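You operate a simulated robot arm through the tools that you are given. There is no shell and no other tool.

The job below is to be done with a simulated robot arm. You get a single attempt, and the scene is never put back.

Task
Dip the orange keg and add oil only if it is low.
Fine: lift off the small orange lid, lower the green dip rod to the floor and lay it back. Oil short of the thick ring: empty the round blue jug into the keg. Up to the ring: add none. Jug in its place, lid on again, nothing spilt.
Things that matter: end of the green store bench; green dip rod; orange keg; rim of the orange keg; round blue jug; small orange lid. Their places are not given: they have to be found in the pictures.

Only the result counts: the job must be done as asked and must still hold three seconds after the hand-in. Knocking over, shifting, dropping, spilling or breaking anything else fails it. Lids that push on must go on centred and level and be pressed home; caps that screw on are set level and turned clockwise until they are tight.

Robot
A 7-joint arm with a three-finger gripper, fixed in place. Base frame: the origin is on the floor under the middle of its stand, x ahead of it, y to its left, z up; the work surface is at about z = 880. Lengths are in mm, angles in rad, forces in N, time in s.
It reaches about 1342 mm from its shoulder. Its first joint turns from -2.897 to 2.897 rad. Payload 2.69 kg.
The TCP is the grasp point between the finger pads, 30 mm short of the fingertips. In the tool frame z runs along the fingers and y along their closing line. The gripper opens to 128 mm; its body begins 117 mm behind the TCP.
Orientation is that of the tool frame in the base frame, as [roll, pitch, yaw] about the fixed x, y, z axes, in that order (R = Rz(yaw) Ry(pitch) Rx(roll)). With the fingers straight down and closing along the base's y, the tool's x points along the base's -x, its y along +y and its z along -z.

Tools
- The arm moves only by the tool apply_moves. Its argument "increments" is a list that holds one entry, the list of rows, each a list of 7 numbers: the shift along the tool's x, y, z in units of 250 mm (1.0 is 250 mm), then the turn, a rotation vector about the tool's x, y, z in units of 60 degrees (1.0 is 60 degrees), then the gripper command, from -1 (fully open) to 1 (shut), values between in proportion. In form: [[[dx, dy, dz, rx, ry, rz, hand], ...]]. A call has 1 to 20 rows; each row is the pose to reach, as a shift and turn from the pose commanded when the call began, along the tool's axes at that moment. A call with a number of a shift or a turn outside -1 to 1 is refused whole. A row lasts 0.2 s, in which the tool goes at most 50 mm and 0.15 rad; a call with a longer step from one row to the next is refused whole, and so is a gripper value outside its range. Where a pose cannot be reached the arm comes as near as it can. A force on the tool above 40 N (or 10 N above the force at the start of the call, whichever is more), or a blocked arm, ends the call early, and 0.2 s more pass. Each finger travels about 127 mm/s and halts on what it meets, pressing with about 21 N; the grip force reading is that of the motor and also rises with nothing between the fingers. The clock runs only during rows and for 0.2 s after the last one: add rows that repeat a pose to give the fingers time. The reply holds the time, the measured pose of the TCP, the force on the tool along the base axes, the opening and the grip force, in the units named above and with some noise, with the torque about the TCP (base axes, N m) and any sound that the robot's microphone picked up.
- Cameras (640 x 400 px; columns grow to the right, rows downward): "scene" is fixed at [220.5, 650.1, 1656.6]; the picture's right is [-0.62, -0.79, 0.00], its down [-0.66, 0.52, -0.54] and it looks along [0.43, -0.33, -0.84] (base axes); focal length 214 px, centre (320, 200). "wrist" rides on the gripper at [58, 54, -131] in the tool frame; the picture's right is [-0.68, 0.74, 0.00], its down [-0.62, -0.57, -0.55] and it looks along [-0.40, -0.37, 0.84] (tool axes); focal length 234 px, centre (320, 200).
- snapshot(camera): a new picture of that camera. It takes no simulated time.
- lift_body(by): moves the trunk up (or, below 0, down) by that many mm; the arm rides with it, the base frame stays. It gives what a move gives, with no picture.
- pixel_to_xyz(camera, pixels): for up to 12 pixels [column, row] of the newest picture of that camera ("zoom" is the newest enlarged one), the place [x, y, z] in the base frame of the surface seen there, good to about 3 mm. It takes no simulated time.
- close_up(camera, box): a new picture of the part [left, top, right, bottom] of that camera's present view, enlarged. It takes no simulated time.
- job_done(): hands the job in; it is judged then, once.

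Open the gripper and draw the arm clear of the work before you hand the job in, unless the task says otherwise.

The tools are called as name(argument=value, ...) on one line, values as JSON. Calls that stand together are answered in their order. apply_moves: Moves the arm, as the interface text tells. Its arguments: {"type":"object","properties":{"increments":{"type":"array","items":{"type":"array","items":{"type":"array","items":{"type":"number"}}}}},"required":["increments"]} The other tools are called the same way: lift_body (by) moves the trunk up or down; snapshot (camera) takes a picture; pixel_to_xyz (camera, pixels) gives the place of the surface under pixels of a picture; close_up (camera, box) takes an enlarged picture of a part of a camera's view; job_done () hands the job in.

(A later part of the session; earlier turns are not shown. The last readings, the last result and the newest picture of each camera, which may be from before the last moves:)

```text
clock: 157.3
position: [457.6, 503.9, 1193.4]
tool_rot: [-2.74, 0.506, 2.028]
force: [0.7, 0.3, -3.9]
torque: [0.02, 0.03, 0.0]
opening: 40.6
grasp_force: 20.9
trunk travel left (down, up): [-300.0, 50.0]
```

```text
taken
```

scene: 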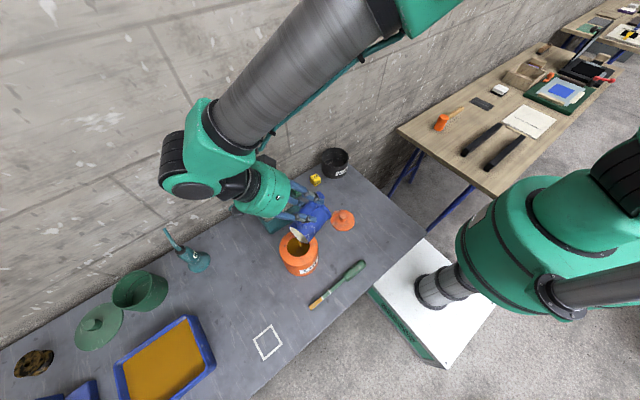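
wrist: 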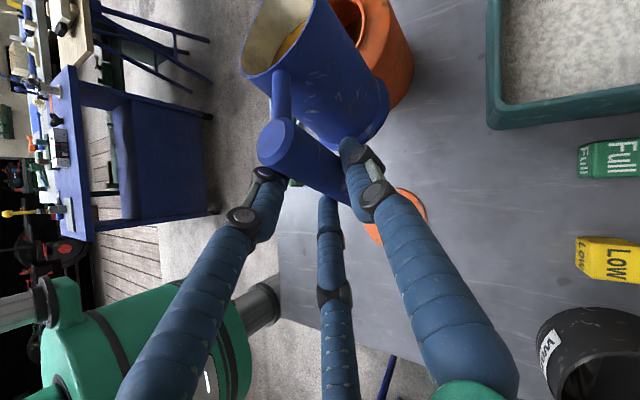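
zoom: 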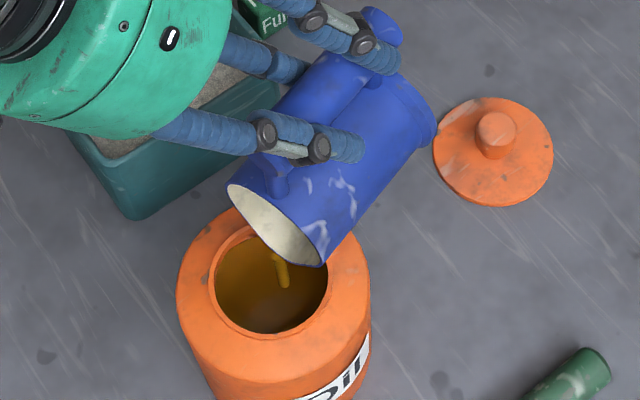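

Oil keeps running neatly into the mouth at 91°. I continue to 111° and hold there a little.

apply_moves(increments=[[[0.0164, -0.0016, -0.0146, 0.0057, -0.0313, 0.0099, 0.9], [0.0328, -0.0033, -0.0293, 0.0114, -0.0626, 0.0197, 0.9], [0.0492, -0.0049, -0.0439, 0.0171, -0.094, 0.0296, 0.9], [0.0656, -0.0065, -0.0586, 0.0228, -0.1253, 0.0395, 0.9], [0.0833, -0.0075, -0.0718, 0.0285, -0.1566, 0.0494, 0.9], [0.1019, -0.0078, -0.0835, 0.0342, -0.1879, 0.0592, 0.9], [0.1204, -0.0082, -0.0954, 0.0399, -0.2193, 0.0691, 0.9], [0.1389, -0.0086, -0.1074, 0.0456, -0.2506, 0.079, 0.9], [0.1576, -0.0088, -0.119, 0.0513, -0.2819, 0.0889, 0.9], [0.1763, -0.0088, -0.1298, 0.057, -0.3132, 0.0987, 0.9], [0.1763, -0.0088, -0.1298, 0.057, -0.3132, 0.0987, 0.9], [0.1763, -0.0088, -0.1298, 0.057, -0.3132, 0.0987, 0.9], [0.1763, -0.0088, -0.1298, 0.057, -0.3132, 0.0987, 0.9]]])

close_up(camera="scene", box=[260, 190, 356, 270])

snapshot(camera="wrist")

```text
clock: 160.1
position: [443.1, 555.4, 1197.3]
tool_rot: [-2.64, 0.848, 2.093]
force: [-0.3, 0.8, -3.4]
torque: [0.13, 0.07, 0.01]
opening: 40.4
grasp_force: 20.8
trunk travel left (down, up): [-300.0, 50.0]
```

```text
5.00 times, centred on (308, 230) of scene
```

zoom: 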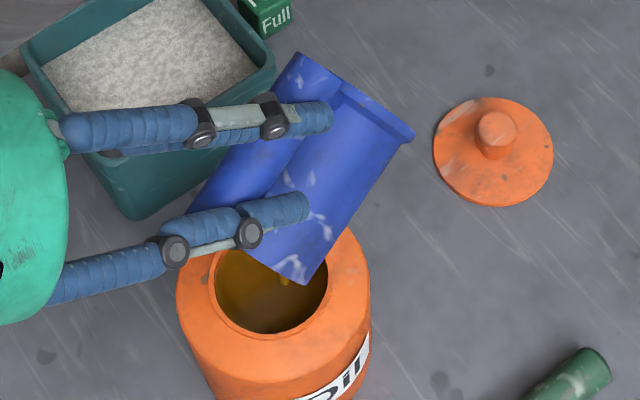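

```text
taken
```

wrist: 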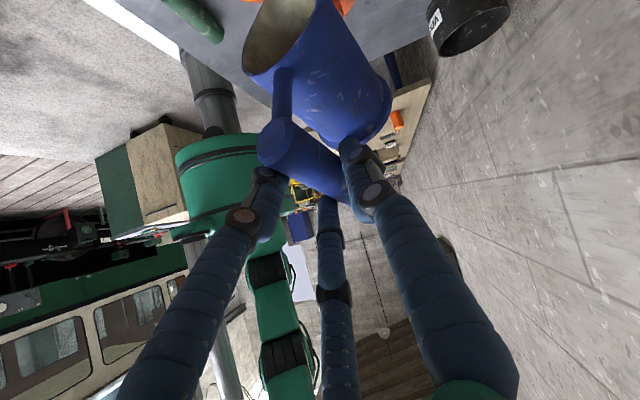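

At 111° only a last trickle shows at the tip (zoom (285,283)). I look into the jug with the wrist camera and hold on.

apply_moves(increments=[[[0, 0, 0, 0, 0, 0, 0.9], [0, 0, 0, 0, 0, 0, 0.9], [0, 0, 0, 0, 0, 0, 0.9], [0, 0, 0, 0, 0, 0, 0.9], [0, 0, 0, 0, 0, 0, 0.9], [0, 0, 0, 0, 0, 0, 0.9], [0, 0, 0, 0, 0, 0, 0.9], [0, 0, 0, 0, 0, 0, 0.9], [0, 0, 0, 0, 0, 0, 0.9], [0, 0, 0, 0, 0, 0, 0.9]]])

close_up(camera="wrist", box=[220, 0, 400, 120])

close_up(camera="scene", box=[280, 220, 344, 270])

```text
clock: 162.3
position: [443.6, 554.1, 1198.7]
tool_rot: [-2.64, 0.847, 2.092]
force: [0.6, -0.3, -3.5]
torque: [0.15, 0.07, 0.01]
opening: 40.3
grasp_force: 20.8
trunk travel left (down, up): [-300.0, 50.0]
```

```text
3.33 times, centred on (310, 60) of wrist
```

zoom: 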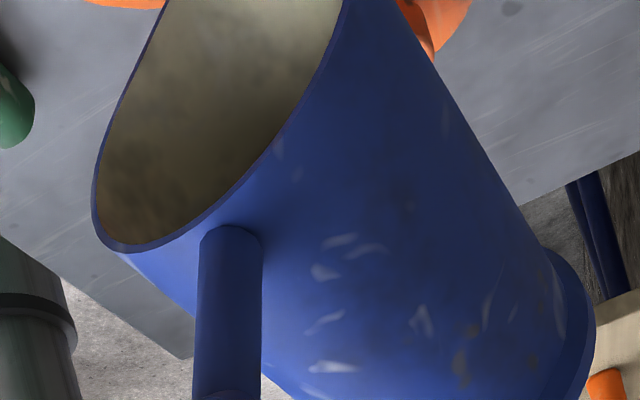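

```text
8.00 times, centred on (312, 245) of scene
```

zoom: 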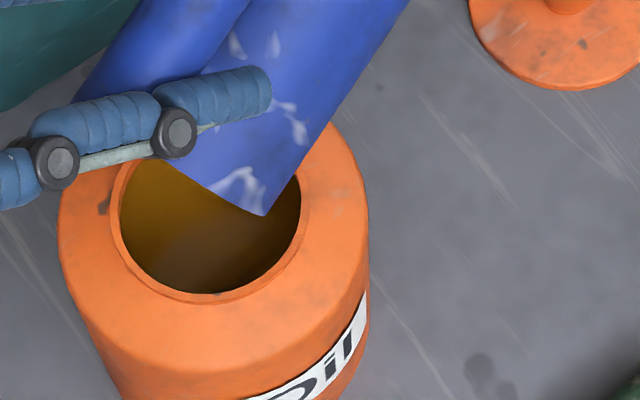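

The stream has ended and the jug's inside looks empty. I check the oil level in the keg and tilt a bit further, to about 121°, to be sure nothing remains.

pixel_to_xyz(camera="zoom", pixels=[[200, 240], [160, 220], [240, 260], [200, 270], [150, 200]])

apply_moves(increments=[[[0.013, 0, -0.0075, 0.0057, -0.0313, 0.0099, 0.9], [0.0253, 0.0004, -0.0165, 0.0114, -0.0626, 0.0197, 0.9], [0.0375, 0.001, -0.0256, 0.0171, -0.094, 0.0296, 0.9], [0.05, 0.0015, -0.035, 0.0228, -0.1253, 0.0395, 0.9], [0.0618, 0.002, -0.044, 0.0285, -0.1566, 0.0494, 0.9], [0.0618, 0.002, -0.044, 0.0285, -0.1566, 0.0494, 0.9], [0.0618, 0.002, -0.044, 0.0285, -0.1566, 0.0494, 0.9], [0.0618, 0.002, -0.044, 0.0285, -0.1566, 0.0494, 0.9], [0.0618, 0.002, -0.044, 0.0285, -0.1566, 0.0494, 0.9], [0.0618, 0.002, -0.044, 0.0285, -0.1566, 0.0494, 0.9]]])

close_up(camera="scene", box=[260, 190, 356, 270])

close_up(camera="wrist", box=[220, 0, 400, 120])

```text
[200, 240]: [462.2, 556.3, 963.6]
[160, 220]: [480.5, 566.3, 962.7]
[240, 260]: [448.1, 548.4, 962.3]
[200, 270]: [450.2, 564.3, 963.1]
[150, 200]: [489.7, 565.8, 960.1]
```

```text
clock: 164.5
position: [439.1, 572.6, 1191.8]
tool_rot: [-2.554, 1.013, 2.163]
force: [-0.6, 0.0, -3.4]
torque: [0.19, 0.02, 0.0]
opening: 40.4
grasp_force: 21.1
trunk travel left (down, up): [-300.0, 50.0]
```

```text
5.00 times, centred on (308, 230) of scene
```

zoom: 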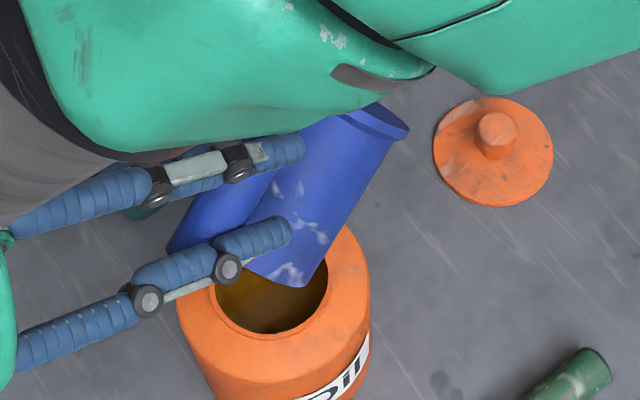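

```text
3.33 times, centred on (310, 60) of wrist
```

zoom: 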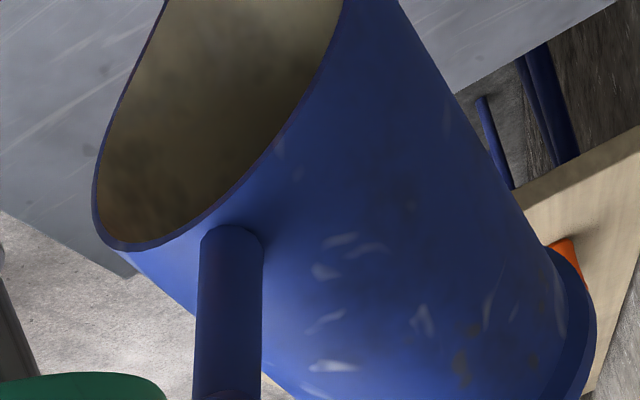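

The keg's oil now stands at z≈963, up from 935, which is about at the thick ring, and the jug is empty. I turn the jug back upright along the same path, still over the mouth.

apply_moves(increments=[[[-0.0431, -0.0026, 0.0166, -0.0143, 0.0783, -0.0247, 0.9], [-0.0793, 0.003, 0.0554, -0.0285, 0.1566, -0.0494, 0.9], [-0.1077, 0.0093, 0.0916, -0.0428, 0.2349, -0.0741, 0.9], [-0.1404, 0.017, 0.1349, -0.057, 0.3132, -0.0987, 0.9], [-0.1601, 0.0291, 0.1849, -0.0713, 0.3916, -0.1234, 0.9], [-0.1776, 0.0419, 0.2356, -0.0855, 0.4699, -0.1481, 0.9], [-0.1905, 0.0555, 0.286, -0.0998, 0.5482, -0.1728, 0.9], [-0.2022, 0.0693, 0.3367, -0.114, 0.6265, -0.1975, 0.9], [-0.2083, 0.084, 0.3867, -0.1283, 0.7048, -0.2222, 0.9], [-0.212, 0.099, 0.4366, -0.1425, 0.7831, -0.2469, 0.9], [-0.212, 0.099, 0.4366, -0.1425, 0.7831, -0.2469, 0.9]]])

close_up(camera="scene", box=[260, 190, 356, 270])

```text
clock: 166.9
position: [472.9, 453.7, 1183.3]
tool_rot: [-2.808, 0.162, 2.005]
force: [0.2, -0.3, -4.0]
torque: [-0.04, 0.02, -0.03]
opening: 40.1
grasp_force: 21.4
trunk travel left (down, up): [-300.0, 50.0]
```

```text
5.00 times, centred on (308, 230) of scene
```

zoom: 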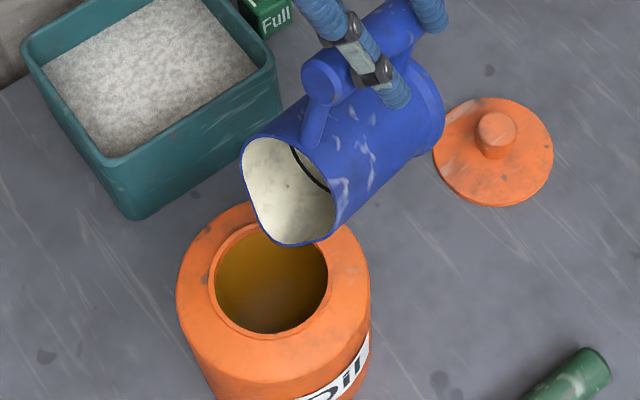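

The keg's surroundings are clean, no drips seen. I continue turning the jug up to about 16°.

apply_moves(increments=[[[-0.0394, 0.0032, 0.0328, -0.0143, 0.0783, -0.0247, 0.9], [-0.0764, 0.007, 0.0662, -0.0285, 0.1566, -0.0494, 0.9], [-0.1115, 0.0108, 0.0985, -0.0428, 0.2349, -0.0741, 0.9], [-0.143, 0.0158, 0.1327, -0.057, 0.3132, -0.0987, 0.9], [-0.1709, 0.0209, 0.165, -0.0713, 0.3916, -0.1234, 0.9], [-0.1964, 0.0226, 0.1851, -0.0855, 0.4699, -0.1481, 0.9], [-0.2196, 0.0215, 0.1951, -0.0998, 0.5482, -0.1728, 0.9], [-0.2414, 0.0205, 0.2044, -0.114, 0.6265, -0.1975, 0.9], [-0.2564, 0.0206, 0.2134, -0.1283, 0.7048, -0.2222, 0.9], [-0.2665, 0.0194, 0.2156, -0.1425, 0.7831, -0.2469, 0.9], [-0.2689, 0.0204, 0.22, -0.1568, 0.8614, -0.2715, 0.9], [-0.2689, 0.0204, 0.22, -0.1568, 0.8614, -0.2715, 0.9]]])

close_up(camera="scene", box=[260, 190, 356, 270])

```text
clock: 169.5
position: [492.4, 379.7, 1139.9]
tool_rot: [-3.008, -0.781, 2.075]
force: [-0.6, 0.3, -4.0]
torque: [-0.27, -0.04, 0.04]
opening: 40.5
grasp_force: 20.8
trunk travel left (down, up): [-300.0, 50.0]
```

```text
5.00 times, centred on (308, 230) of scene
```

zoom: 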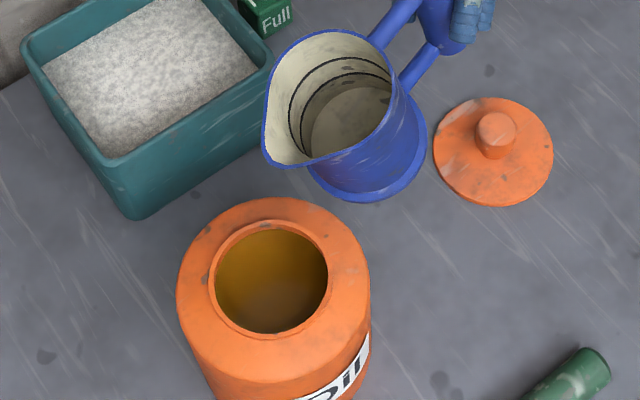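

The jug is visibly empty. I bring it level and back above its staging spot.

apply_moves(increments=[[[-0.014, -0.03, 0.012, -0.0057, 0.0313, -0.0099, 0.9], [-0.03, -0.08, 0.03, -0.0114, 0.0626, -0.0197, 0.9], [-0.048, -0.14, 0.052, -0.0171, 0.094, -0.0296, 0.9], [-0.066, -0.2, 0.076, -0.0228, 0.1253, -0.0395, 0.9], [-0.084, -0.26, 0.1, -0.0285, 0.1566, -0.0494, 0.9], [-0.102, -0.315, 0.122, -0.0342, 0.1879, -0.0592, 0.9], [-0.118, -0.36, 0.139, -0.0399, 0.2193, -0.0691, 0.9], [-0.1298, -0.3875, 0.1487, -0.0456, 0.2506, -0.079, 0.9], [-0.1298, -0.3875, 0.1487, -0.0456, 0.2506, -0.079, 0.9]]])

snapshot(camera="scene")

close_up(camera="scene", box=[270, 170, 400, 280])

```text
clock: 171.5
position: [406.7, 325.0, 1101.4]
tool_rot: [-3.141, -1.047, 2.182]
force: [-0.4, -0.3, -3.2]
torque: [-0.31, -0.07, 0.0]
opening: 40.4
grasp_force: 21.1
trunk travel left (down, up): [-300.0, 50.0]
```

```text
taken
```

scene: 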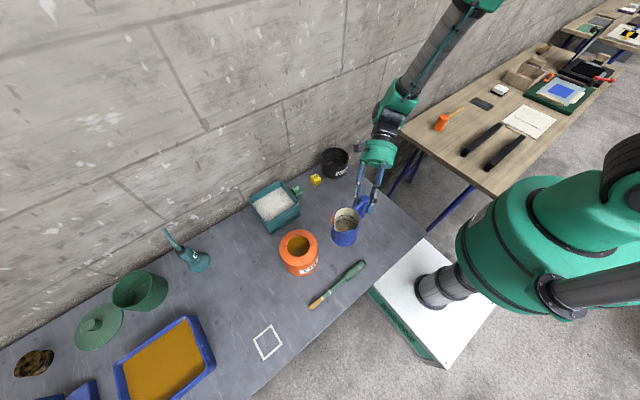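

```text
3.64 times, centred on (335, 225) of scene
```

zoom: 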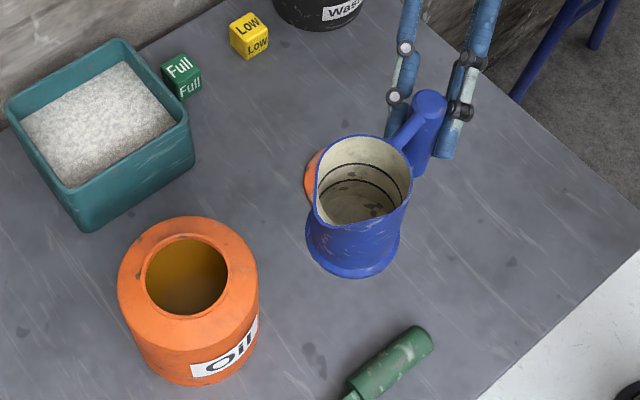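

All is level. I lower the jug toward the same staging spot, stopping about 8 mm above the table.

apply_moves(increments=[[[-0.03, 0, 0.0173, 0, 0, 0, 0.9], [-0.09, 0, 0.052, 0, 0, 0, 0.9], [-0.17, 0, 0.0982, 0, 0, 0, 0.9], [-0.26, 0, 0.1501, 0, 0, 0, 0.9], [-0.35, 0, 0.2021, 0, 0, 0, 0.9], [-0.43, 0, 0.2483, 0, 0, 0, 0.9], [-0.49, 0, 0.2829, 0, 0, 0, 0.9], [-0.525, 0, 0.3031, 0, 0, 0, 0.9], [-0.53, 0, 0.306, 0, 0, 0, 0.9], [-0.53, 0, 0.306, 0, 0, 0, 0.9]]])

apply_moves(increments=[[[-0.007, 0, 0.004, 0, 0, 0, 0.9], [-0.014, 0, 0.008, 0, 0, 0, 0.9], [-0.021, 0, 0.012, 0, 0, 0, 0.9], [-0.021, 0, 0.012, 0, 0, 0, 0.9]]])

```text
clock: 173.7
position: [404.8, 325.7, 946.4]
tool_rot: [3.14, -1.044, 2.181]
force: [-0.7, 0.0, -2.9]
torque: [-0.31, -0.06, 0.02]
opening: 40.1
grasp_force: 21.4
trunk travel left (down, up): [-300.0, 50.0]
```

```text
clock: 174.7
position: [406.6, 325.0, 941.3]
tool_rot: [-3.142, -1.045, 2.181]
force: [0.1, -0.4, -2.8]
torque: [-0.31, -0.08, 0.02]
opening: 40.3
grasp_force: 20.9
trunk travel left (down, up): [-300.0, 50.0]
```

Just above contact height now; I go down in roughly 0.7–1 mm steps.

apply_moves(increments=[[[-0.0035, 0, 0.002, 0, 0, 0, 0.9], [-0.007, 0, 0.004, 0, 0, 0, 0.9], [-0.007, 0, 0.004, 0, 0, 0, 0.9]]])

apply_moves(increments=[[[-0.0025, 0, 0.0015, 0, 0, 0, 0.9], [-0.005, 0, 0.003, 0, 0, 0, 0.9], [-0.005, 0, 0.003, 0, 0, 0, 0.9]]])

```text
clock: 175.5
position: [407.0, 325.4, 939.9]
tool_rot: [3.141, -1.048, 2.182]
force: [-2.9, -3.5, 7.3]
torque: [0.62, -0.08, 0.17]
opening: 40.4
grasp_force: 20.9
trunk travel left (down, up): [-300.0, 50.0]
```

```text
clock: 176.3
position: [406.3, 325.1, 938.4]
tool_rot: [3.14, -1.048, 2.184]
force: [-1.3, -7.7, 20.0]
torque: [0.81, -0.01, 0.1]
opening: 40.4
grasp_force: 20.6
trunk travel left (down, up): [-300.0, 50.0]
```

The jug stands on the table again (20 N). I relieve the pressure and open the fingers slowly.

apply_moves(increments=[[[0.004, 0, -0.0025, 0, 0, 0, 0.9], [0.005, 0, -0.003, 0, 0, 0, 0.35], [0.005, 0, -0.003, 0, 0, 0, 0.28], [0.005, 0, -0.003, 0, 0, 0, 0.2], [0.005, 0, -0.003, 0, 0, 0, 0.12], [0.005, 0, -0.003, 0, 0, 0, 0.03], [0.005, 0, -0.003, 0, 0, 0, 0.03]]])

snapshot(camera="wrist")

close_up(camera="scene", box=[310, 190, 390, 270])

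```text
clock: 177.9
position: [406.2, 326.3, 940.3]
tool_rot: [-3.14, -1.047, 2.181]
force: [-0.4, -0.1, -0.1]
torque: [-0.01, 0.02, -0.02]
opening: 61.9
grasp_force: 0.0
trunk travel left (down, up): [-300.0, 50.0]
```

```text
taken
```

wrist: 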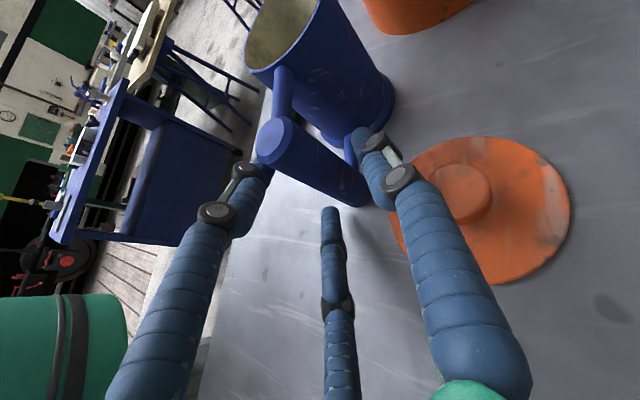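

```text
5.00 times, centred on (350, 230) of scene
```

zoom: 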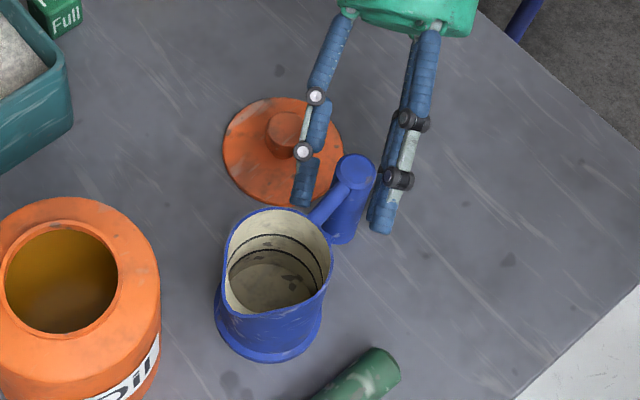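

The jug stands upright and free. I draw the hand straight back off the post, then up.

apply_moves(increments=[[[0, 0, -0.04, 0, 0, 0, 0.03], [0, 0, -0.1, 0, 0, 0, 0.03], [0, 0, -0.17, 0, 0, 0, 0.03], [0, 0, -0.24, 0, 0, 0, 0.03], [0, 0, -0.32, 0, 0, 0, 0.03], [0, 0, -0.34, 0, 0, 0, 0.03]]])

apply_moves(increments=[[[0.1, 0, -0.058, 0, 0, 0, 0.0], [0.24, 0, -0.139, 0, 0, 0, 0.0], [0.4, 0, -0.231, 0, 0, 0, -0.1], [0.56, 0, -0.323, 0, 0, 0, -0.1], [0.72, 0, -0.416, 0, 0, 0, -0.2], [0.84, 0, -0.485, 0, 0, 0, -0.2], [0.84, 0, -0.485, 0, 0, 0, -0.2]]])

snapshot(camera="scene")

```text
clock: 179.3
position: [449.0, 265.4, 983.1]
tool_rot: [-3.141, -1.048, 2.182]
force: [-0.5, -0.8, -0.3]
torque: [0.02, 0.01, -0.02]
opening: 62.4
grasp_force: 0.1
trunk travel left (down, up): [-300.0, 50.0]
```

```text
clock: 180.9
position: [448.8, 263.8, 1225.8]
tool_rot: [-3.141, -1.049, 2.181]
force: [1.0, 0.4, 0.3]
torque: [-0.03, -0.05, -0.03]
opening: 76.9
grasp_force: 0.1
trunk travel left (down, up): [-300.0, 50.0]
```

```text
taken
```

scene: 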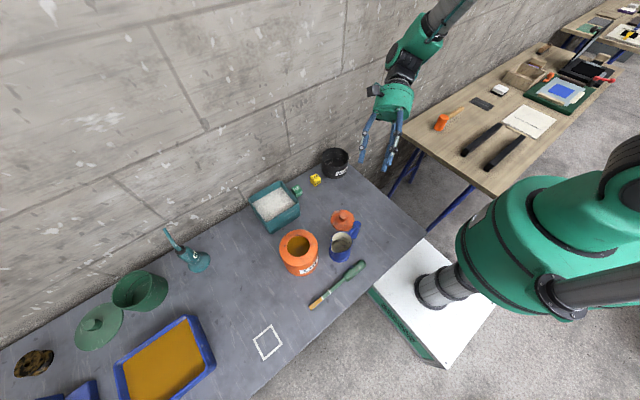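

The hand is clear at z≈1226. I pitch it straight down again.

apply_moves(increments=[[[0, 0, 0, 0, -0.1, 0, -0.2], [0, 0, 0, 0, -0.22, 0, -0.2], [0, 0, 0, 0, -0.34, 0, -0.2], [0, 0, 0, 0, -0.46, 0, -0.2], [0, 0, 0, 0, -0.58, 0, -0.2], [0, 0, 0, 0, -0.7, 0, -0.2], [0, 0, 0, 0, -0.82, 0, -0.2], [0, 0, 0, 0, -0.93, 0, -0.2], [0, 0, 0, 0, -1.0, 0, -0.2], [0, 0, 0, 0, -1.0, 0, -0.2]]])

```text
clock: 183.1
position: [447.4, 265.6, 1224.6]
tool_rot: [-3.142, 0.002, 2.181]
force: [-0.4, -0.3, 0.2]
torque: [-0.02, -0.01, 0.0]
opening: 76.8
grasp_force: 0.0
trunk travel left (down, up): [-300.0, 50.0]
```

Straight down at yaw 125°. I move over the jug's body and turn the hand back toward 284° in three stages.

apply_moves(increments=[[[0.06, 0.012, 0, 0, 0, -0.09, -0.3], [0.14, 0.028, 0, 0, 0, -0.2, -0.4], [0.23, 0.046, 0, 0, 0, -0.32, -0.5], [0.32, 0.064, 0, 0, 0, -0.44, -0.56], [0.41, 0.082, 0, 0, 0, -0.56, -0.56], [0.5, 0.1, 0, 0, 0, -0.68, -0.56], [0.59, 0.118, 0, 0, 0, -0.79, -0.56], [0.664, 0.133, 0, 0, 0, -0.883, -0.56], [0.664, 0.133, 0, 0, 0, -0.883, -0.56]]])

apply_moves(increments=[[[0, 0, 0, 0, 0, -0.11, -0.56], [0, 0, 0, 0, 0, -0.23, -0.56], [0, 0, 0, 0, 0, -0.35, -0.56], [0, 0, 0, 0, 0, -0.47, -0.56], [0, 0, 0, 0, 0, -0.59, -0.56], [0, 0, 0, 0, 0, -0.7, -0.56], [0, 0, 0, 0, 0, -0.8, -0.56], [0, 0, 0, 0, 0, -0.883, -0.56], [0, 0, 0, 0, 0, -0.883, -0.56]]])

apply_moves(increments=[[[0, 0, 0, 0, 0, -0.11, -0.56], [0, 0, 0, 0, 0, -0.23, -0.56], [0, 0, 0, 0, 0, -0.35, -0.56], [0, 0, 0, 0, 0, -0.47, -0.56], [0, 0, 0, 0, 0, -0.59, -0.56], [0, 0, 0, 0, 0, -0.7, -0.56], [0, 0, 0, 0, 0, -0.8, -0.56], [0, 0, 0, 0, 0, -0.883, -0.56], [0, 0, 0, 0, 0, -0.883, -0.56]]])

snapshot(camera="wrist")

```text
clock: 185.1
position: [379.8, 420.9, 1224.2]
tool_rot: [-3.141, 0.003, 3.107]
force: [-1.2, -0.2, 0.3]
torque: [-0.04, 0.01, 0.02]
opening: 99.5
grasp_force: 0.0
trunk travel left (down, up): [-300.0, 50.0]
```

```text
clock: 187.1
position: [380.9, 421.2, 1225.0]
tool_rot: [-3.139, 0.001, -2.252]
force: [-0.4, 0.3, -0.2]
torque: [0.03, -0.01, 0.0]
opening: 100.0
grasp_force: 0.1
trunk travel left (down, up): [-300.0, 50.0]
```

```text
clock: 189.1
position: [381.2, 420.5, 1224.8]
tool_rot: [3.141, -0.001, -1.327]
force: [0.0, 0.7, 0.8]
torque: [0.04, -0.03, 0.0]
opening: 99.7
grasp_force: 0.0
trunk travel left (down, up): [-300.0, 50.0]
```

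```text
taken
```

wrist: 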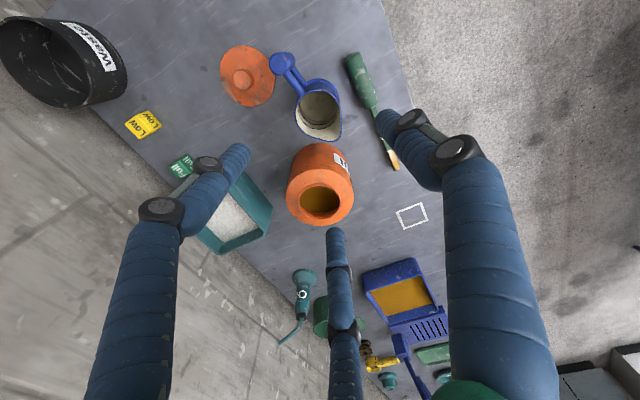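

The hand is above the jug at yaw 284°. I zoom in to measure the jug's centre, post and spout.

close_up(camera="wrist", box=[240, 30, 380, 150])

pixel_to_xyz(camera="zoom", pixels=[[200, 105], [210, 112], [250, 165], [380, 340], [290, 260], [410, 240], [350, 190], [340, 270]])

```text
3.33 times, centred on (310, 90) of wrist
```

zoom: 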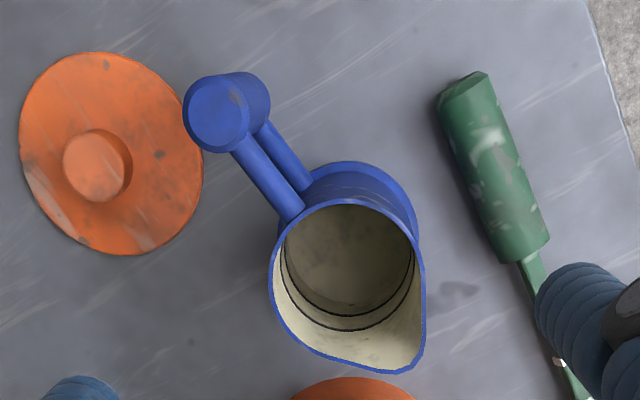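

```text
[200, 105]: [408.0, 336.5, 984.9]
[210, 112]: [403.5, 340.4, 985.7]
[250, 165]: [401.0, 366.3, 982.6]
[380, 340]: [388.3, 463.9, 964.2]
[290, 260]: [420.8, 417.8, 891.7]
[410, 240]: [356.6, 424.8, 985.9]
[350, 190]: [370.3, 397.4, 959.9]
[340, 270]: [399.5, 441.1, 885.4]
```

The jug's centre comes out near (386,422.5), handle toward about 280°. I centre over it and come down with open fingers, first to just above the rim.

apply_moves(increments=[[[-0.002, -0.01, 0.1, 0, 0, 0, -0.56], [-0.003, -0.0206, 0.25, 0, 0, 0, -0.56], [-0.003, -0.0206, 0.4, 0, 0, 0, -0.56], [-0.003, -0.0206, 0.55, 0, 0, 0, -0.56], [-0.003, -0.0206, 0.68, 0, 0, 0, -0.56], [-0.003, -0.0206, 0.77, 0, 0, 0, -0.56], [-0.003, -0.0206, 0.77, 0, 0, 0, -0.56]]])

snapshot(camera="wrist")

```text
clock: 190.7
position: [383.5, 422.2, 1031.2]
tool_rot: [3.142, 0.0, -1.326]
force: [-1.1, 0.1, -0.2]
torque: [-0.02, 0.0, -0.02]
opening: 99.7
grasp_force: 0.0
trunk travel left (down, up): [-300.0, 50.0]
```

```text
taken
```

wrist: 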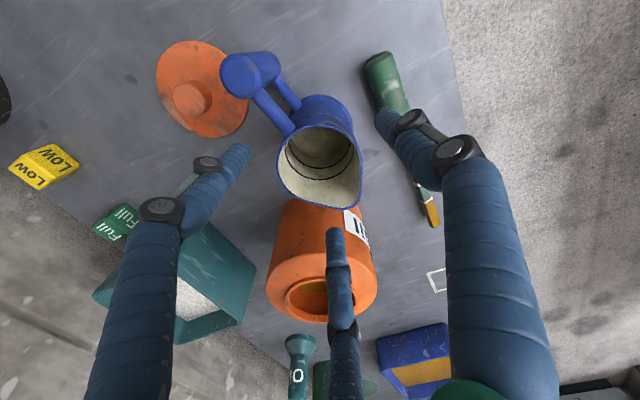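

The rim is centred under the hand. I lower the last 62 mm and close slowly on the body.

apply_moves(increments=[[[0, 0, 0.06, 0, 0, 0, -0.56], [0, 0, 0.12, 0, 0, 0, -0.56], [0, 0, 0.19, 0, 0, 0, -0.56], [0, 0, 0.2488, 0, 0, 0, -0.56], [0, 0, 0.2488, 0, 0, 0, -0.56]]])

apply_moves(increments=[[[0, 0, 0, 0, 0, 0, -0.45], [0, 0, 0, 0, 0, 0, -0.35], [0, 0, 0, 0, 0, 0, -0.27], [0, 0, 0, 0, 0, 0, -0.2], [0, 0, 0, 0, 0, 0, -0.14], [0, 0, 0, 0, 0, 0, -0.08], [0, 0, 0, 0, 0, 0, -0.02], [0, 0, 0, 0, 0, 0, 0.1], [0, 0, 0, 0, 0, 0, 0.3], [0, 0, 0, 0, 0, 0, 0.3]]])

snapshot(camera="wrist")

```text
clock: 191.9
position: [384.8, 421.8, 969.3]
tool_rot: [-3.141, 0.002, -1.33]
force: [0.7, -0.5, 0.9]
torque: [-0.03, 0.0, -0.02]
opening: 99.8
grasp_force: 0.0
trunk travel left (down, up): [-300.0, 50.0]
```

```text
clock: 194.1
position: [385.6, 422.2, 969.0]
tool_rot: [3.141, 0.001, -1.329]
force: [1.2, -1.3, 5.0]
torque: [-0.05, -0.03, 0.11]
opening: 73.0
grasp_force: 21.1
trunk travel left (down, up): [-300.0, 50.0]
```

```text
taken
```

wrist: 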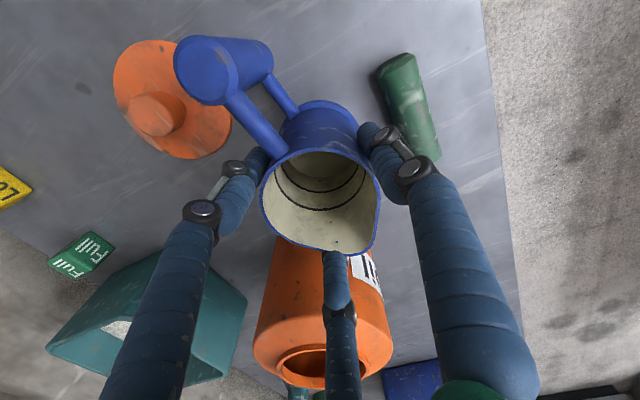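

Held at 73 mm opening, in the same relation to the hand as during the first carry. I lift it smoothly.

apply_moves(increments=[[[0, 0, -0.012, 0, 0, 0, 0.3], [0, 0, -0.03, 0, 0, 0, 0.3], [0, 0, -0.07, 0, 0, 0, 0.3], [0, 0, -0.13, 0, 0, 0, 0.3], [0, 0, -0.21, 0, 0, 0, 0.3], [0, 0, -0.3, 0, 0, 0, 0.3], [0, 0, -0.39, 0, 0, 0, 0.3], [0, 0, -0.48, 0, 0, 0, 0.3], [0, 0, -0.56, 0, 0, 0, 0.3], [0, 0, -0.64, 0, 0, 0, 0.3], [0, 0, -0.71, 0, 0, 0, 0.3], [0, 0, -0.748, 0, 0, 0, 0.3], [0, 0, -0.748, 0, 0, 0, 0.3]]])

snapshot(camera="wrist")

pixel_to_xyz(camera="wrist", pixels=[[200, 70], [240, 105], [265, 180], [375, 190], [370, 240], [330, 248]])

```text
clock: 196.9
position: [383.6, 421.5, 1157.7]
tool_rot: [3.141, -0.001, -1.328]
force: [0.0, 0.0, -3.5]
torque: [0.03, 0.05, 0.03]
opening: 73.0
grasp_force: 20.7
trunk travel left (down, up): [-300.0, 50.0]
```

```text
taken
```

wrist: 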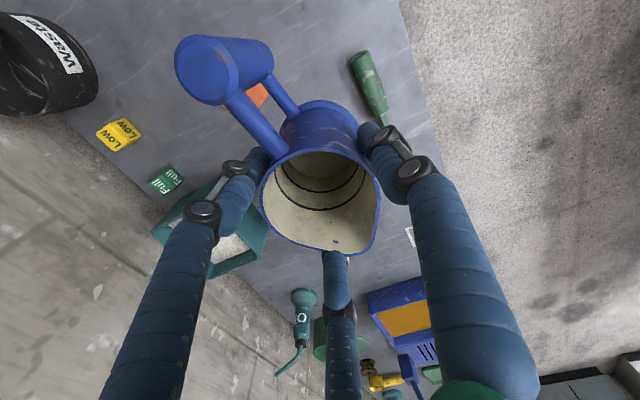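

```text
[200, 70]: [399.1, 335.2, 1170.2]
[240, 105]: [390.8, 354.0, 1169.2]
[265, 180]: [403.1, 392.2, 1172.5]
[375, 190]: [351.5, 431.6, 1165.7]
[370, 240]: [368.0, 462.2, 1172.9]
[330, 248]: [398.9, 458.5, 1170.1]
```

Level and firm. I carry the empty jug back the way it came, with the turn undone step by step.

apply_moves(increments=[[[-0.01, -0.002, 0, 0, 0, 0.012, 0.3], [-0.035, -0.009, 0, 0, 0, 0.042, 0.3], [-0.075, -0.019, 0, 0, 0, 0.089, 0.3], [-0.125, -0.032, 0, 0, 0, 0.148, 0.3], [-0.18, -0.046, 0, 0, 0, 0.214, 0.3], [-0.24, -0.061, 0, 0, 0, 0.285, 0.3], [-0.3, -0.077, 0, 0, 0, 0.356, 0.3], [-0.355, -0.091, 0, 0, 0, 0.421, 0.3], [-0.4, -0.102, 0, 0, 0, 0.475, 0.3], [-0.435, -0.111, 0, 0, 0, 0.516, 0.3], [-0.455, -0.116, 0, 0, 0, 0.54, 0.3], [-0.465, -0.119, 0, 0, 0, 0.552, 0.3], [-0.465, -0.119, 0, 0, 0, 0.552, 0.3]]])

apply_moves(increments=[[[-0.01, 0.003, 0, 0, 0, 0.012, 0.3], [-0.035, 0.012, 0, 0, 0, 0.042, 0.3], [-0.073, 0.025, 0, 0, 0, 0.089, 0.3], [-0.122, 0.041, 0, 0, 0, 0.148, 0.3], [-0.176, 0.06, 0, 0, 0, 0.214, 0.3], [-0.235, 0.08, 0, 0, 0, 0.285, 0.3], [-0.293, 0.099, 0, 0, 0, 0.356, 0.3], [-0.347, 0.117, 0, 0, 0, 0.421, 0.3], [-0.391, 0.132, 0, 0, 0, 0.475, 0.3], [-0.425, 0.144, 0, 0, 0, 0.516, 0.3], [-0.445, 0.151, 0, 0, 0, 0.54, 0.3], [-0.455, 0.154, 0, 0, 0, 0.552, 0.3], [-0.455, 0.154, 0, 0, 0, 0.552, 0.3]]])

apply_moves(increments=[[[-0.006, 0.008, 0, 0, 0, 0.012, 0.3], [-0.022, 0.028, 0, 0, 0, 0.042, 0.3], [-0.047, 0.06, 0, 0, 0, 0.089, 0.3], [-0.079, 0.1, 0, 0, 0, 0.148, 0.3], [-0.114, 0.145, 0, 0, 0, 0.214, 0.3], [-0.152, 0.193, 0, 0, 0, 0.285, 0.3], [-0.19, 0.241, 0, 0, 0, 0.356, 0.3], [-0.224, 0.285, 0, 0, 0, 0.421, 0.3], [-0.253, 0.322, 0, 0, 0, 0.475, 0.3], [-0.275, 0.35, 0, 0, 0, 0.516, 0.3], [-0.288, 0.366, 0, 0, 0, 0.54, 0.3], [-0.294, 0.374, 0, 0, 0, 0.551, 0.3], [-0.294, 0.374, 0, 0, 0, 0.551, 0.3]]])

snapshot(camera="wrist")

snapshot(camera="scene")

```text
clock: 199.7
position: [386.9, 543.1, 1155.1]
tool_rot: [-3.139, 0.0, -1.906]
force: [-0.1, -0.6, -4.1]
torque: [0.04, 0.0, -0.03]
opening: 73.0
grasp_force: 20.8
trunk travel left (down, up): [-300.0, 50.0]
```

```text
clock: 202.5
position: [385.5, 662.9, 1156.7]
tool_rot: [-3.139, 0.0, -2.483]
force: [-0.5, -0.5, -3.5]
torque: [0.02, -0.05, 0.0]
opening: 73.0
grasp_force: 20.3
trunk travel left (down, up): [-300.0, 50.0]
```

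```text
clock: 205.3
position: [388.1, 780.8, 1155.7]
tool_rot: [-3.141, -0.001, -3.062]
force: [-0.2, 0.7, -2.8]
torque: [0.01, -0.06, -0.02]
opening: 72.9
grasp_force: 21.0
trunk travel left (down, up): [-300.0, 50.0]
```

```text
taken
```

wrist: 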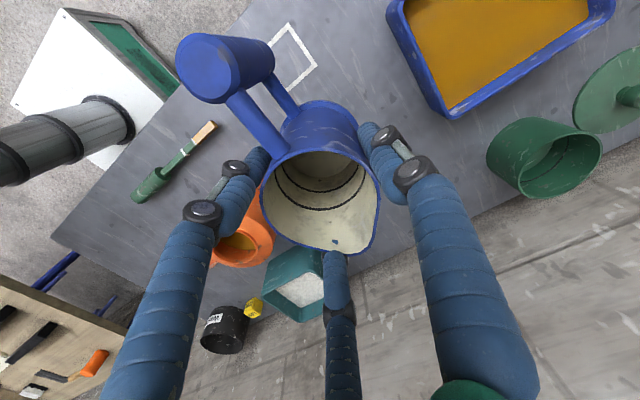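

```text
taken
```

scene: 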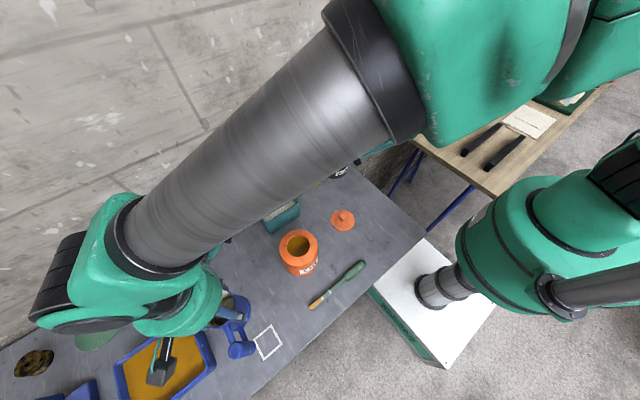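

The jug is back above its place at yaw 184.6°. I measure the post and rim to check its heading before lowering.

pixel_to_xyz(camera="wrist", pixels=[[203, 70], [195, 75], [215, 65], [265, 185], [378, 190], [365, 243], [340, 152], [245, 110]])

close_up(camera="wrist", box=[160, 20, 420, 270])

```text
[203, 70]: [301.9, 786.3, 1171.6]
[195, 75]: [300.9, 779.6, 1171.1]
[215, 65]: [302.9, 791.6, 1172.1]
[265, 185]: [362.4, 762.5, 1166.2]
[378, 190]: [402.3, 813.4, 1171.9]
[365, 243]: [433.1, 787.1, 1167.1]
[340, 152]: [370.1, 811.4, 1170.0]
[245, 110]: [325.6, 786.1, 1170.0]
```

```text
1.60 times, centred on (290, 145) of wrist
```

zoom: 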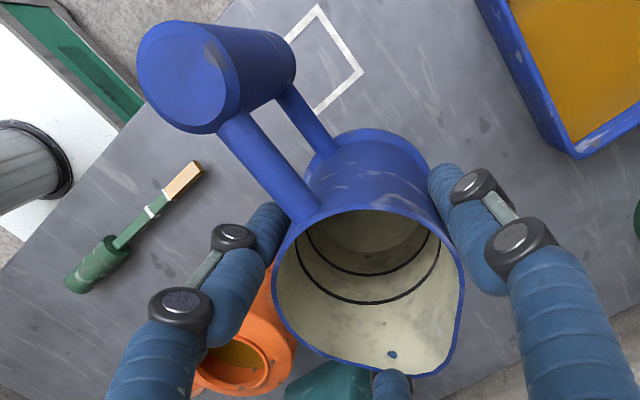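

The post is at (300.5,786) and so the jug's heading is about 3.3° off its first one. I correct that while lowering to just above the table.

apply_moves(increments=[[[0, -0.001, 0.015, 0, 0, -0.005, 0.3], [0, -0.002, 0.05, 0, 0, -0.012, 0.3], [0, -0.003, 0.1, 0, 0, -0.02, 0.3], [0, -0.003, 0.17, 0, 0, -0.03, 0.3], [0, -0.003, 0.24, 0, 0, -0.04, 0.3], [0, -0.003, 0.32, 0, 0, -0.048, 0.3], [0, -0.003, 0.4, 0, 0, -0.055, 0.3], [0, -0.003, 0.48, 0, 0, -0.055, 0.3], [0, -0.003, 0.55, 0, 0, -0.055, 0.3], [0, -0.003, 0.61, 0, 0, -0.055, 0.3], [0, -0.003, 0.66, 0, 0, -0.055, 0.3], [0, -0.003, 0.69, 0, 0, -0.055, 0.3], [0, -0.003, 0.7, 0, 0, -0.055, 0.3], [0, -0.003, 0.7, 0, 0, -0.055, 0.3]]])

snapshot(camera="wrist")

close_up(camera="scene", box=[190, 280, 300, 380])

pixel_to_xyz(camera="scene", pixels=[[263, 341], [264, 345], [258, 330]])

```text
clock: 208.3
position: [389.0, 780.7, 980.3]
tool_rot: [3.142, 0.001, -3.006]
force: [-0.9, -0.1, -2.9]
torque: [0.03, -0.05, -0.02]
opening: 72.8
grasp_force: 20.6
trunk travel left (down, up): [-300.0, 50.0]
```

```text
taken
```

wrist: 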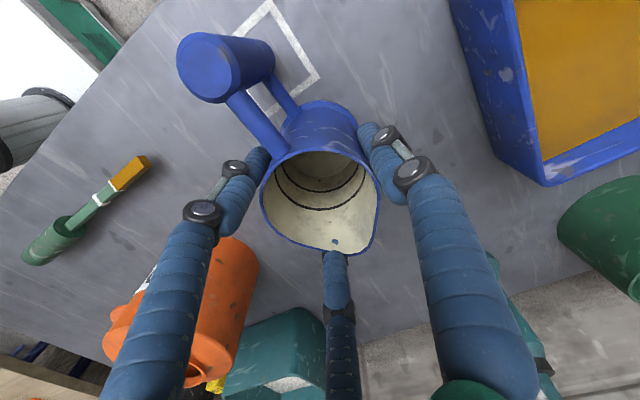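

```text
4.00 times, centred on (245, 330) of scene
```

zoom: 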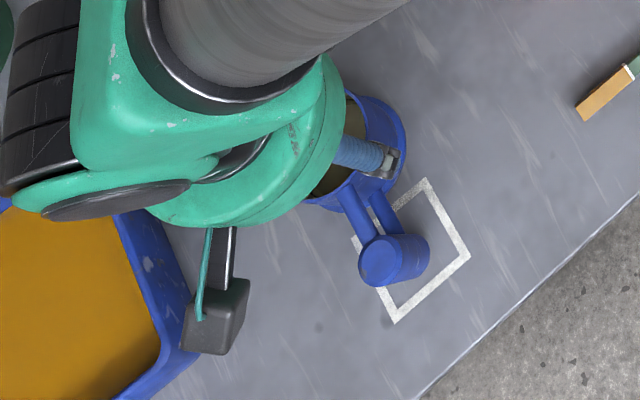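

```text
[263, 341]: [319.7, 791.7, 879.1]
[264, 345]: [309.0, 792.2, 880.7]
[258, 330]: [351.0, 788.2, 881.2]
```

Compared with the first picture the post is only about 2–3 mm off. I correct by that amount and lower to contact.

apply_moves(increments=[[[0.0035, -0.0035, 0, 0, 0, 0, 0.3], [0.007, -0.007, 0, 0, 0, 0, 0.3], [0.007, -0.007, 0.01, 0, 0, 0, 0.3], [0.007, -0.007, 0.02, 0, 0, 0, 0.3], [0.007, -0.007, 0.03, 0, 0, 0, 0.3], [0.007, -0.007, 0.03, 0, 0, 0, 0.3]]])

apply_moves(increments=[[[0, 0, 0.004, 0, 0, 0, 0.3], [0, 0, 0.008, 0, 0, 0, 0.3], [0, 0, 0.012, 0, 0, 0, 0.3], [0, 0, 0.012, 0, 0, 0, 0.3]]])

```text
clock: 209.7
position: [387.4, 778.7, 973.6]
tool_rot: [-3.14, 0.001, -3.004]
force: [0.6, -0.5, -3.0]
torque: [0.03, -0.05, -0.01]
opening: 72.6
grasp_force: 20.5
trunk travel left (down, up): [-300.0, 50.0]
```

```text
clock: 210.7
position: [386.5, 779.5, 971.6]
tool_rot: [-3.141, 0.001, -3.003]
force: [1.2, 0.5, -3.0]
torque: [-0.03, -0.04, 0.03]
opening: 72.7
grasp_force: 21.3
trunk travel left (down, up): [-300.0, 50.0]
```

Still free at z≈971.6; I continue in 1 mm steps to contact.

apply_moves(increments=[[[0, 0, 0.004, 0, 0, 0, 0.3], [0, 0, 0.008, 0, 0, 0, 0.3], [0, 0, 0.008, 0, 0, 0, 0.3]]])

apply_moves(increments=[[[0, 0, 0.003, 0, 0, 0, 0.3], [0, 0, 0.006, 0, 0, 0, 0.3], [0, 0, 0.006, 0, 0, 0, 0.3]]])

```text
clock: 211.5
position: [387.8, 779.4, 968.6]
tool_rot: [3.14, 0.001, -3.003]
force: [-2.9, -0.4, 4.6]
torque: [-0.07, 0.45, 0.01]
opening: 72.9
grasp_force: 21.1
trunk travel left (down, up): [-300.0, 50.0]
```

```text
clock: 212.3
position: [388.5, 780.4, 970.0]
tool_rot: [3.14, 0.002, -3.004]
force: [-1.5, -2.0, 17.5]
torque: [-0.11, 0.07, 0.05]
opening: 72.8
grasp_force: 20.8
trunk travel left (down, up): [-300.0, 50.0]
```

The jug has touched down (17.5 N). I ease off, open slowly and look.

apply_moves(increments=[[[0, 0, -0.006, 0, 0, 0, 0.3], [0, 0, -0.007, 0, 0, 0, 0.0], [0, 0, -0.007, 0, 0, 0, -0.1], [0, 0, -0.007, 0, 0, 0, -0.18], [0, 0, -0.007, 0, 0, 0, -0.26], [0, 0, -0.007, 0, 0, 0, -0.36], [0, 0, -0.007, 0, 0, 0, -0.46], [0, 0, -0.007, 0, 0, 0, -0.56], [0, 0, -0.007, 0, 0, 0, -0.56]]])

apply_moves(increments=[[[0, 0, -0.06, 0, 0, 0, -0.56], [0, 0, -0.16, 0, 0, 0, -0.56], [0, 0, -0.3, 0, 0, 0, -0.56], [0, 0, -0.46, 0, 0, 0, -0.5], [0, 0, -0.64, 0, 0, 0, -0.4], [0, 0, -0.82, 0, 0, 0, -0.3], [0, 0, -1.0, 0, 0, 0, -0.2], [0, 0, -1.0, 0, 0, 0, -0.2]]])

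snapshot(camera="wrist")

close_up(camera="scene", box=[220, 290, 290, 370])

```text
clock: 214.3
position: [385.8, 779.2, 969.3]
tool_rot: [-3.141, -0.001, -3.005]
force: [0.4, 0.4, -0.6]
torque: [-0.02, 0.01, 0.01]
opening: 99.8
grasp_force: 0.1
trunk travel left (down, up): [-300.0, 50.0]
```

```text
clock: 216.1
position: [387.0, 778.5, 1220.4]
tool_rot: [-3.138, 0.0, -3.003]
force: [-0.3, 0.4, -0.4]
torque: [0.0, -0.03, 0.0]
opening: 76.5
grasp_force: 0.1
trunk travel left (down, up): [-300.0, 50.0]
```

```text
taken
```

wrist: 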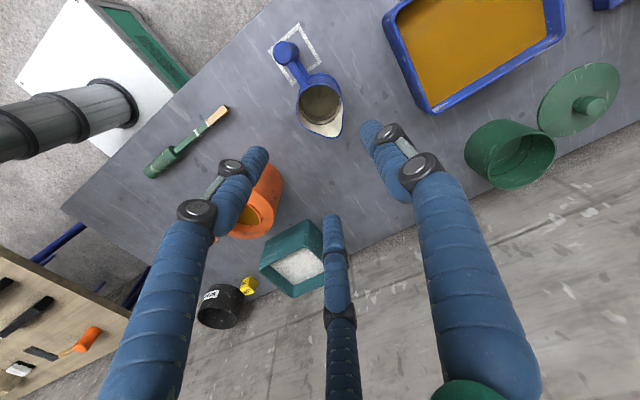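

```text
5.00 times, centred on (255, 330) of scene
```

zoom: 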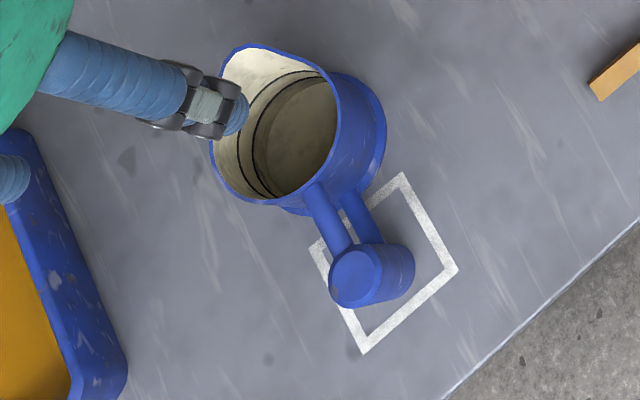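

The jug stands exactly as in the first picture (post top at zoom (355,275) against (356,273)). Now for the lid: I move over to it and square the hand.

apply_moves(increments=[[[-0.005, -0.08, 0, 0, 0, 0.012, -0.1], [-0.012, -0.2, 0, 0, 0, 0.028, -0.1], [-0.02, -0.34, 0, 0, 0, 0.048, -0.1], [-0.03, -0.5, 0, 0, 0, 0.07, -0.1], [-0.04, -0.66, 0, 0, 0, 0.095, -0.1], [-0.05, -0.8, 0, 0, 0, 0.118, -0.1], [-0.058, -0.913, 0, 0, 0, 0.133, -0.1], [-0.058, -0.913, 0, 0, 0, 0.133, -0.1]]])

apply_moves(increments=[[[-0.018, -0.08, 0, 0, 0, 0, -0.1], [-0.043, -0.2, 0, 0, 0, 0, -0.1], [-0.072, -0.34, 0, 0, 0, 0, -0.1], [-0.105, -0.5, 0, 0, 0, 0, -0.1], [-0.14, -0.66, 0, 0, 0, 0, -0.1], [-0.17, -0.8, 0, 0, 0, 0, -0.1], [-0.188, -0.896, 0, 0, 0, 0, -0.1], [-0.188, -0.896, 0, 0, 0, 0, -0.1]]])

snapshot(camera="wrist")

snapshot(camera="scene")

```text
clock: 217.9
position: [432.6, 555.6, 1217.4]
tool_rot: [-3.141, -0.002, 3.139]
force: [-0.4, -1.0, -0.5]
torque: [-0.02, 0.0, 0.02]
opening: 70.6
grasp_force: 0.0
trunk travel left (down, up): [-300.0, 50.0]
```

```text
clock: 219.7
position: [477.9, 330.6, 1220.8]
tool_rot: [3.141, -0.001, 3.138]
force: [0.3, -0.4, 0.1]
torque: [0.0, -0.03, -0.02]
opening: 70.6
grasp_force: 0.2
trunk travel left (down, up): [-300.0, 50.0]
```

```text
taken
```

wrist: 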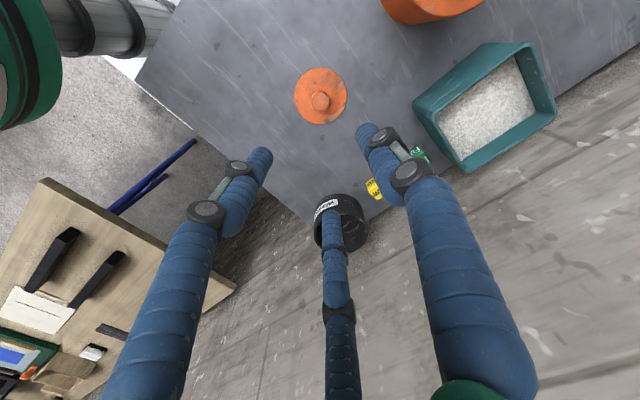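

```text
taken
```

scene: 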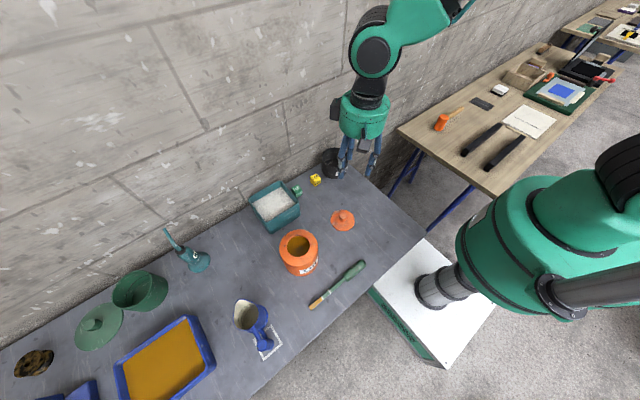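

Everything stands in order and the table looks clean. I zoom in on the lid to centre on its knob.

close_up(camera="wrist", box=[280, 55, 360, 135])

close_up(camera="scene", box=[260, 200, 380, 300])

```text
5.00 times, centred on (320, 95) of wrist
```

zoom: 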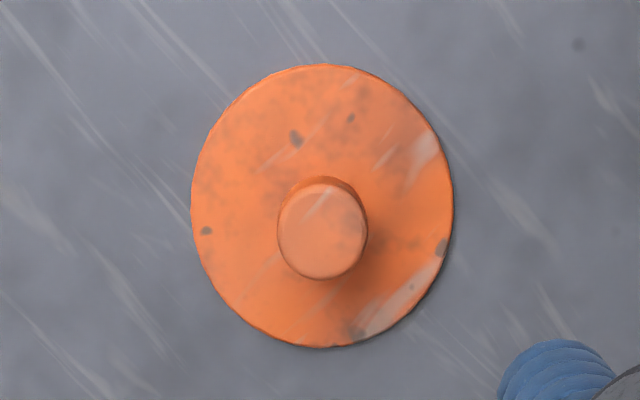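

```text
4.00 times, centred on (320, 250) of scene
```

zoom: 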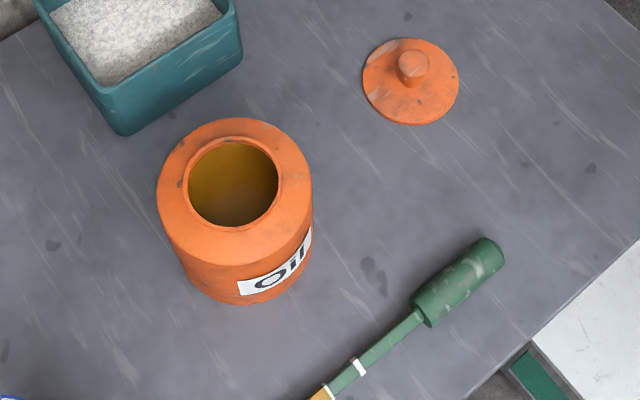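

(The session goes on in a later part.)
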